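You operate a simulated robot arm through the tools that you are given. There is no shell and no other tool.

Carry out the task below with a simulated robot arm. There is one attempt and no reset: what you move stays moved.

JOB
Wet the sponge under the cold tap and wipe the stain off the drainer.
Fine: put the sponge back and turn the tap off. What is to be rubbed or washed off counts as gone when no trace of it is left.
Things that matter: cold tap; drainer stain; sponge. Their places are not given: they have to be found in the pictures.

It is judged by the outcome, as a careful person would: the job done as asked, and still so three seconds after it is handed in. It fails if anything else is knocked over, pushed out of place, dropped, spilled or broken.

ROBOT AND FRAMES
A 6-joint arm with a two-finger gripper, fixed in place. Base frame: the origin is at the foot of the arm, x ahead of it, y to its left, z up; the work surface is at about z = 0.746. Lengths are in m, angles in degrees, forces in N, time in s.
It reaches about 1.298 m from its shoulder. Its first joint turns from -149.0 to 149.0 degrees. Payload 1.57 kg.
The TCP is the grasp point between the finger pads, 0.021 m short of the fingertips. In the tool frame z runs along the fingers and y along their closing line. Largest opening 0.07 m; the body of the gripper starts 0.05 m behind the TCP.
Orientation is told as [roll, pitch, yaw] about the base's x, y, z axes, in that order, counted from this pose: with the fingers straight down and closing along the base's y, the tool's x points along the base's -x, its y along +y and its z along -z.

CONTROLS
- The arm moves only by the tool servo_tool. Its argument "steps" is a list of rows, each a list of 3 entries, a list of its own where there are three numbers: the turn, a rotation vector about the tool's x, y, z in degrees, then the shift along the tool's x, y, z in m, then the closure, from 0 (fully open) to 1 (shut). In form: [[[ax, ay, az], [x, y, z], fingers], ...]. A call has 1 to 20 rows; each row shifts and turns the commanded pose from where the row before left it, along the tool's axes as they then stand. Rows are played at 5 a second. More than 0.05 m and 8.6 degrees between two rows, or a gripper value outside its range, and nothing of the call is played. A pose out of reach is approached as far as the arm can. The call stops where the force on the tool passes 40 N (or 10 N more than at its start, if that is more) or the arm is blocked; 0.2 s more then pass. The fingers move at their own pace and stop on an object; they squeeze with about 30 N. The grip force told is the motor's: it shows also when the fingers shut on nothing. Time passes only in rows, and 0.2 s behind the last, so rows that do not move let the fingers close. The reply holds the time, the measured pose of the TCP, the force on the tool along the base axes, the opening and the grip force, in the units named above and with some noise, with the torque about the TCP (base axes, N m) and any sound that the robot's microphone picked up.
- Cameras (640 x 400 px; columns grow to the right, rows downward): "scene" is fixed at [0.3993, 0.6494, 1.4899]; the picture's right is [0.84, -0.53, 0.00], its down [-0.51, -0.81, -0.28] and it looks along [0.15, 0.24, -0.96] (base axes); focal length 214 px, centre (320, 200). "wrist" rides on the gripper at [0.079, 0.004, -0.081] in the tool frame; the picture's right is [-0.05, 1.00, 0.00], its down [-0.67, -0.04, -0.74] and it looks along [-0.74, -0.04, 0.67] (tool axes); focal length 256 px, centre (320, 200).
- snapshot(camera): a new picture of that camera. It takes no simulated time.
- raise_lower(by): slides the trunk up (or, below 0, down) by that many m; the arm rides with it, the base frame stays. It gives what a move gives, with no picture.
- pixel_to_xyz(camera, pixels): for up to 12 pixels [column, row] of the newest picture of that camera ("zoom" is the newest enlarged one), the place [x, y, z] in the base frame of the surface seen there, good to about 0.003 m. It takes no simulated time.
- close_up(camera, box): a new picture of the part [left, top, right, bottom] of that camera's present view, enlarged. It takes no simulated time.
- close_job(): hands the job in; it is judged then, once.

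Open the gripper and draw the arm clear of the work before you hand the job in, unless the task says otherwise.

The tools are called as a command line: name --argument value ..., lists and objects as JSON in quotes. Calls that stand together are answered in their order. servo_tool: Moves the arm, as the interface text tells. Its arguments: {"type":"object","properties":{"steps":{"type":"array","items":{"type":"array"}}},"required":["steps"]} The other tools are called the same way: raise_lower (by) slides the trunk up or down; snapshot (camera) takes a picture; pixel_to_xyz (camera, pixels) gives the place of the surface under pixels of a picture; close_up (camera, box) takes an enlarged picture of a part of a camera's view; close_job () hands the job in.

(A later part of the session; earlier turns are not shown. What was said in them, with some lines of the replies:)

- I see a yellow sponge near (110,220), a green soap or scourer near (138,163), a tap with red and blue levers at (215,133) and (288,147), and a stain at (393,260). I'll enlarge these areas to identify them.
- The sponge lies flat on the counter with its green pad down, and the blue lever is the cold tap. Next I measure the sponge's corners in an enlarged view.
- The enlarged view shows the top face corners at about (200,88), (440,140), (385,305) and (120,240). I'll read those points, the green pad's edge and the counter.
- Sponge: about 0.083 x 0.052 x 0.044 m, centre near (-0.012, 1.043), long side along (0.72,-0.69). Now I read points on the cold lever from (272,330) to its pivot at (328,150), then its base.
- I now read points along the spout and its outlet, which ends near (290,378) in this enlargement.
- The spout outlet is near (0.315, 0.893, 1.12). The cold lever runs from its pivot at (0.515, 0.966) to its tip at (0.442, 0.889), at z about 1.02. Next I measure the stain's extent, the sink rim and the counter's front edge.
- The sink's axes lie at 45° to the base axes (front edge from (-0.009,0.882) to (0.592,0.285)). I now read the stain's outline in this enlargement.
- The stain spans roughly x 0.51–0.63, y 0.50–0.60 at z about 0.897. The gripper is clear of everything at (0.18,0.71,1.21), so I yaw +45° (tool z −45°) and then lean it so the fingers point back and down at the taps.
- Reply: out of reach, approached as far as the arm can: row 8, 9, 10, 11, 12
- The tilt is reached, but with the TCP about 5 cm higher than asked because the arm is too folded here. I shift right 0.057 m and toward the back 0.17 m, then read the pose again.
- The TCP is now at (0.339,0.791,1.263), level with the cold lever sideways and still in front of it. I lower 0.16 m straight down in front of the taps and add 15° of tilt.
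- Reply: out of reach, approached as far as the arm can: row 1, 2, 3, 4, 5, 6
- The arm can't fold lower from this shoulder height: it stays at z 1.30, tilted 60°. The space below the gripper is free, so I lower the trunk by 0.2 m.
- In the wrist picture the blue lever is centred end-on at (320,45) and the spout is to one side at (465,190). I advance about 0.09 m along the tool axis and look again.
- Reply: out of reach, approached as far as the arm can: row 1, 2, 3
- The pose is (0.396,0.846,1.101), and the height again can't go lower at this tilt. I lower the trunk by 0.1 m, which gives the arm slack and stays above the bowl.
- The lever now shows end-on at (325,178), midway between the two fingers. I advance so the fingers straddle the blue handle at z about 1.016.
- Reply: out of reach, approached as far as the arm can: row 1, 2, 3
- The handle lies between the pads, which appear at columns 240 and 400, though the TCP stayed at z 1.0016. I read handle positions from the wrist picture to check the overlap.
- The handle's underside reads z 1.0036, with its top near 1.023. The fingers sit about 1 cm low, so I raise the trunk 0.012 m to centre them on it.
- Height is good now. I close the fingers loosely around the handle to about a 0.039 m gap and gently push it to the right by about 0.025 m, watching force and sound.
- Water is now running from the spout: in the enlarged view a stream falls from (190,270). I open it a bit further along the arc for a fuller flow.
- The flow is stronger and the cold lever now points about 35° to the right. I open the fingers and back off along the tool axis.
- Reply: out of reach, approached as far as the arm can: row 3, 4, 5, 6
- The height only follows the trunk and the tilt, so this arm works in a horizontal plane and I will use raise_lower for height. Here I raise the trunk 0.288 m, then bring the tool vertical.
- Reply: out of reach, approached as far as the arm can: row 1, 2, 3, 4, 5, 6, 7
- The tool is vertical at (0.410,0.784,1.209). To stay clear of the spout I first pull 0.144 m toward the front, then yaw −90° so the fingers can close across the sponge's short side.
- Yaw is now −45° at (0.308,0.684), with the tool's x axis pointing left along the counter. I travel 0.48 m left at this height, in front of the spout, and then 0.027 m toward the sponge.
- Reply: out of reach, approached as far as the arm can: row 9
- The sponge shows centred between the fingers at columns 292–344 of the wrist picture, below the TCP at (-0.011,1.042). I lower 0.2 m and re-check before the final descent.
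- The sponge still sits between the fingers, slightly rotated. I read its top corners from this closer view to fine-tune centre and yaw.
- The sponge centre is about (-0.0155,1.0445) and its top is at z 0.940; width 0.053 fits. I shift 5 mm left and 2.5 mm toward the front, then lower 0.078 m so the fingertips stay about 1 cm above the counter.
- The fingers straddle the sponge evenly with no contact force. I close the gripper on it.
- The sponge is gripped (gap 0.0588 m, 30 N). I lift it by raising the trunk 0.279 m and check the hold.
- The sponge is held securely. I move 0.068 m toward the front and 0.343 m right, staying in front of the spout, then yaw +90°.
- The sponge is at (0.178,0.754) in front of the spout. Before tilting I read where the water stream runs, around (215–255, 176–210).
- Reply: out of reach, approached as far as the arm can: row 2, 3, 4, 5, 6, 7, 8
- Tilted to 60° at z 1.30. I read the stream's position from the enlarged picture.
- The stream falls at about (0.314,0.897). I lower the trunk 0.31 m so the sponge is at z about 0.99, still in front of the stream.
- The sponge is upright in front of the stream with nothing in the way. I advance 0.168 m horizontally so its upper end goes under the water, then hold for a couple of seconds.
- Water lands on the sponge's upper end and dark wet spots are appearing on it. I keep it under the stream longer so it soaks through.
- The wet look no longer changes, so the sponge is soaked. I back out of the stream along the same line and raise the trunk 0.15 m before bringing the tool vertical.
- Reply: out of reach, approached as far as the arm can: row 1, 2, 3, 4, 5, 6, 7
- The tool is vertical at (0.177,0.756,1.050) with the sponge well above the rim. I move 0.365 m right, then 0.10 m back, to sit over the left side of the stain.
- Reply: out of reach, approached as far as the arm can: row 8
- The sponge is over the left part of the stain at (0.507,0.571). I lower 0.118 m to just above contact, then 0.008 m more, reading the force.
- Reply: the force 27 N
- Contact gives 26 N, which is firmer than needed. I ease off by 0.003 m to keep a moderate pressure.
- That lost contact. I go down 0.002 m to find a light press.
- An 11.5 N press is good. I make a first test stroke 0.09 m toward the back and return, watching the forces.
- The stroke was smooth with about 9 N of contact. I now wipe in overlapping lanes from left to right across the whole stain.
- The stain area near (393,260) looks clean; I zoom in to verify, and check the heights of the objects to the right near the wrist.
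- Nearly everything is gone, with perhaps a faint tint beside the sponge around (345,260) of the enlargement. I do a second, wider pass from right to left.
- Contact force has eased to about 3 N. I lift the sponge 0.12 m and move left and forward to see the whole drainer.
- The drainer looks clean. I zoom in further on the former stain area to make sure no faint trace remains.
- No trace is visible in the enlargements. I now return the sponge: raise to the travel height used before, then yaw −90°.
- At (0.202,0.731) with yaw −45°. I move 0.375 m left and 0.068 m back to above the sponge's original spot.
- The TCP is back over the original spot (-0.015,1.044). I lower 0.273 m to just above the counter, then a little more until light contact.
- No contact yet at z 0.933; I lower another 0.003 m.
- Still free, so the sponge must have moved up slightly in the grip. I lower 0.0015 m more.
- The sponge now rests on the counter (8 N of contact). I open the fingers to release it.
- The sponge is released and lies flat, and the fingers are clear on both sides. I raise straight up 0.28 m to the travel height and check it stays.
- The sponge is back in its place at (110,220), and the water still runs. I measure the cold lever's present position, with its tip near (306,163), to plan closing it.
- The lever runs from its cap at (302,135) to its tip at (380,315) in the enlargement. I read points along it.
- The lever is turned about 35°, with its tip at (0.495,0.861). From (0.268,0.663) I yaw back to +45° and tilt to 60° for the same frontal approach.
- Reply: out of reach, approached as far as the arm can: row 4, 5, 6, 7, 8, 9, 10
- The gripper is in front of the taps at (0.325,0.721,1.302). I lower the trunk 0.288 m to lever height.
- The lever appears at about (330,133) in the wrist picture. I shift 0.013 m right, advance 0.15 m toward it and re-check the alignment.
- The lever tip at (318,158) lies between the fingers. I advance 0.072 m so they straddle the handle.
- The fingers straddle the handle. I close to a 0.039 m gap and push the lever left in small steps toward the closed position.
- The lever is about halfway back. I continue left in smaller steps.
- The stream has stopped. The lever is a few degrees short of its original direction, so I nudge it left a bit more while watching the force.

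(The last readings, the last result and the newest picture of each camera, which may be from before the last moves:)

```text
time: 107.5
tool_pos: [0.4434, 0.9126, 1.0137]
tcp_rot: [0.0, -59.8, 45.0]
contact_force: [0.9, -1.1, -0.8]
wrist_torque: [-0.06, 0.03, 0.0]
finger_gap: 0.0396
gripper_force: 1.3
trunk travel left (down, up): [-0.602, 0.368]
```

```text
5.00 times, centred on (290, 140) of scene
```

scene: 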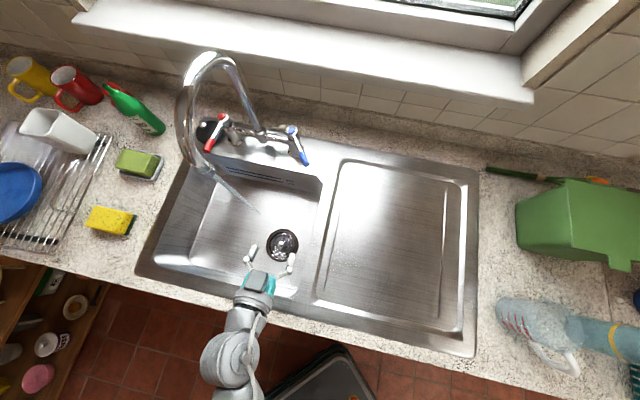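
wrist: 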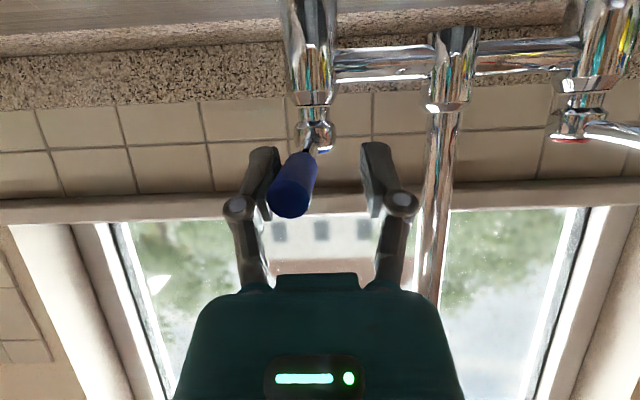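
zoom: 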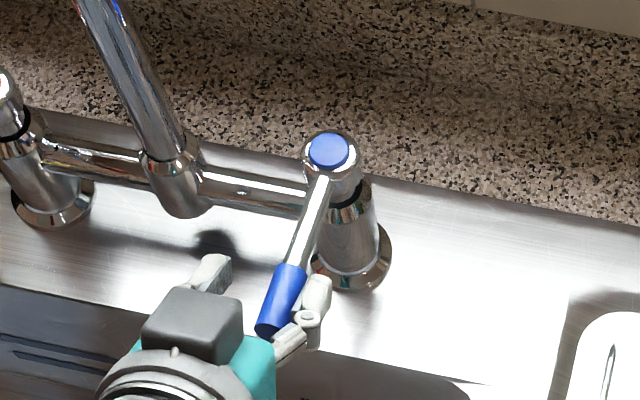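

The lever is back in its original position (tip at (268,328), as in the first enlargement) and meets its stop. I open the fingers and back away 0.24 m horizontally.

servo_tool --steps '[[[0, 0, 0], [0, 0, 0], 0.2], [[0, 0, 0], [0, 0, 0], 0], [[0, 0, 0], [0, 0, 0], 0], [[0, 0, 0], [0.015, 0, -0.026], 0], [[0, 0, 0], [0.015, 0, -0.026], 0], [[0, 0, 0], [0.02, 0, -0.0346], 0], [[0, 0, 0], [0.02, 0, -0.0346], 0], [[0, 0, 0], [0.02, 0, -0.0346], 0], [[0, 0, 0], [0.02, 0, -0.0346], 0], [[0, 0, 0], [0, 0, 0], 0]]'

snapshot --camera "scene"

close_up --camera "scene" --box '[180, 100, 340, 210]'

```text
time: 109.7
tool_pos: [0.2874, 0.7562, 1.0132]
tcp_rot: [0.0, -60.0, 45.1]
contact_force: [0.8, 0.6, 0.7]
wrist_torque: [0.01, 0.0, 0.0]
finger_gap: 0.0701
gripper_force: 0.2
out of reach, approached as far as the arm can: row 8
trunk travel left (down, up): [-0.602, 0.368]
```

```text
taken
```

scene: 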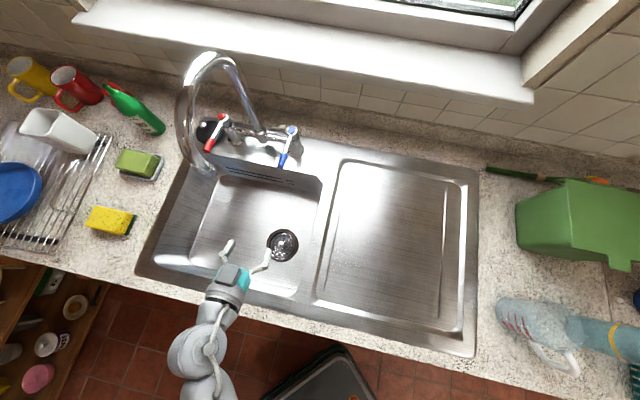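

```text
3.64 times, centred on (260, 155) of scene
```

zoom: 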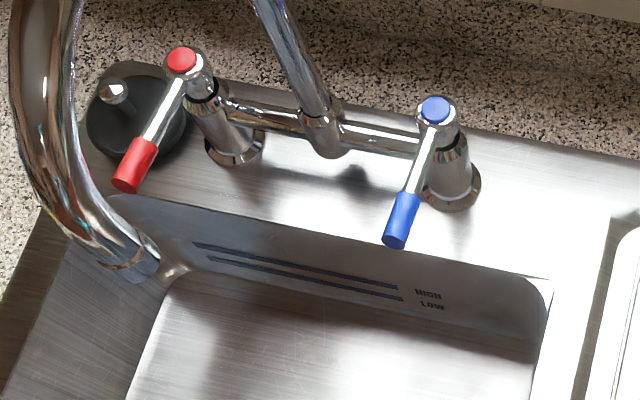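

The tap is off with both levers parallel and no stream. I raise the trunk and bring the tool vertical, clear of the work, then inspect the drainer once more with the wrist camera.

raise_lower --by 0.288

servo_tool --steps '[[[0, 0, 0], [0.02, 0, -0.0346], 0], [[0, 0, 0], [0.02, 0, -0.0346], 0], [[0, 7.5, 0], [0, 0, 0], 0], [[0, 7.5, 0], [0, 0, 0], 0], [[0, 7.5, 0], [0, 0, 0], 0], [[0, 7.5, 0], [0, 0, 0], 0], [[0, 7.5, 0], [0, 0, 0], 0], [[0, 7.5, 0], [0, 0, 0], 0], [[0, 7.5, 0], [0, 0, 0], 0], [[0, 7.5, 0], [0, 0, 0], 0], [[0, 0, 7.5], [0, 0, 0], 0], [[0, 0, 7.5], [0, 0, 0], 0], [[0, 0, 7.5], [0, 0, 0], 0], [[0, 0, 7.5], [0, 0, 0], 0], [[0, 0, 7.5], [0, 0, 0], 0], [[0, 0, 7.5], [0, 0, 0], 0], [[0, 0, 0], [0, 0, 0], 0]]'

snapshot --camera "wrist"

snapshot --camera "scene"

```text
time: 112.5
tool_pos: [0.2876, 0.757, 1.3011]
tcp_rot: [0.0, -59.9, 45.0]
contact_force: [-0.2, -0.4, 0.7]
wrist_torque: [0.02, -0.03, -0.01]
finger_gap: 0.0701
gripper_force: 0.0
trunk travel left (down, up): [-0.89, 0.08]
```

```text
time: 116.2
tool_pos: [0.2309, 0.7, 1.2092]
tcp_rot: [0.0, 0.0, -0.1]
contact_force: [-0.8, -0.7, 0.8]
wrist_torque: [0.01, 0.0, -0.03]
finger_gap: 0.0699
gripper_force: 0.2
out of reach, approached as far as the arm can: row 3, 4, 5, 6, 7, 8, 9
trunk travel left (down, up): [-0.89, 0.08]
```

```text
taken
```

wrist: 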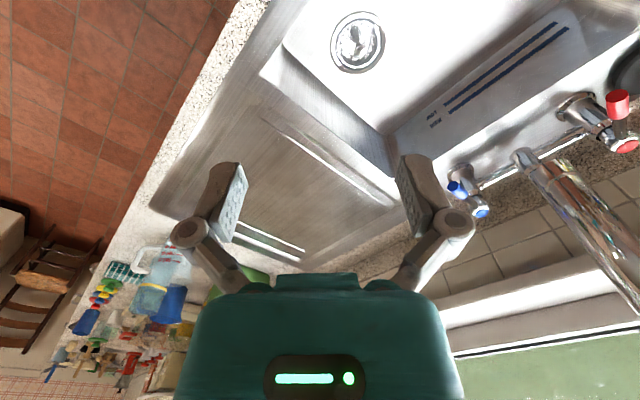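

```text
taken
```

scene: 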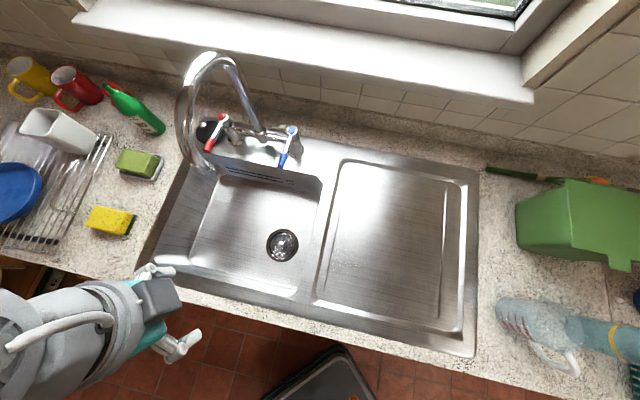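

Both views show a clean drainer, the sponge back at (110,220) and the tap off. I take final enlargements of the former stain area from both cameras and of the sponge.

close_up --camera "wrist" --box '[220, 150, 360, 260]'

close_up --camera "scene" --box '[350, 220, 440, 300]'

close_up --camera "scene" --box '[75, 195, 145, 245]'

```text
3.64 times, centred on (290, 205) of wrist
```

zoom: 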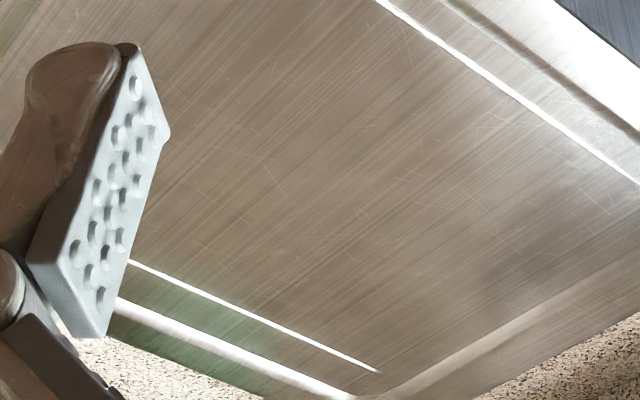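

```text
5.00 times, centred on (395, 260) of scene
```

zoom: 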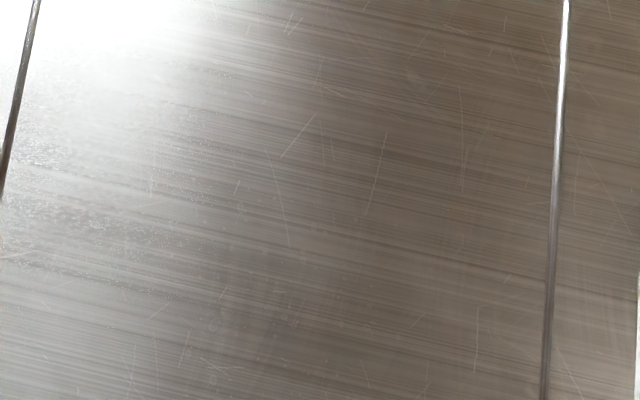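

```text
8.00 times, centred on (110, 220) of scene
```

zoom: 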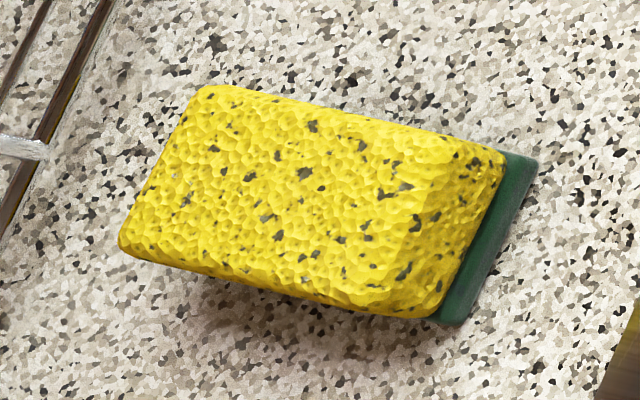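

The drainer shows no trace of the stain from either camera. The wet sponge lies in its original spot, the cold tap is off, and the open gripper is clear of the work, so I hand the job in.

close_job

```text
The job is handed in.
```

The job is done and handed in:

- **Sponge wetted:** I held it under the running cold tap for several seconds, until its wet look stopped changing.
- **Stain wiped off:** I wiped the whole area twice in overlapping strokes. Close-ups from both cameras show no trace left.
- **Sponge put back:** it lies flat in its original spot.
- **Tap off:** the cold lever is back in its starting position and no water is running.

Nothing else looks moved in the final picture. The gripper is open and clear of the sink.
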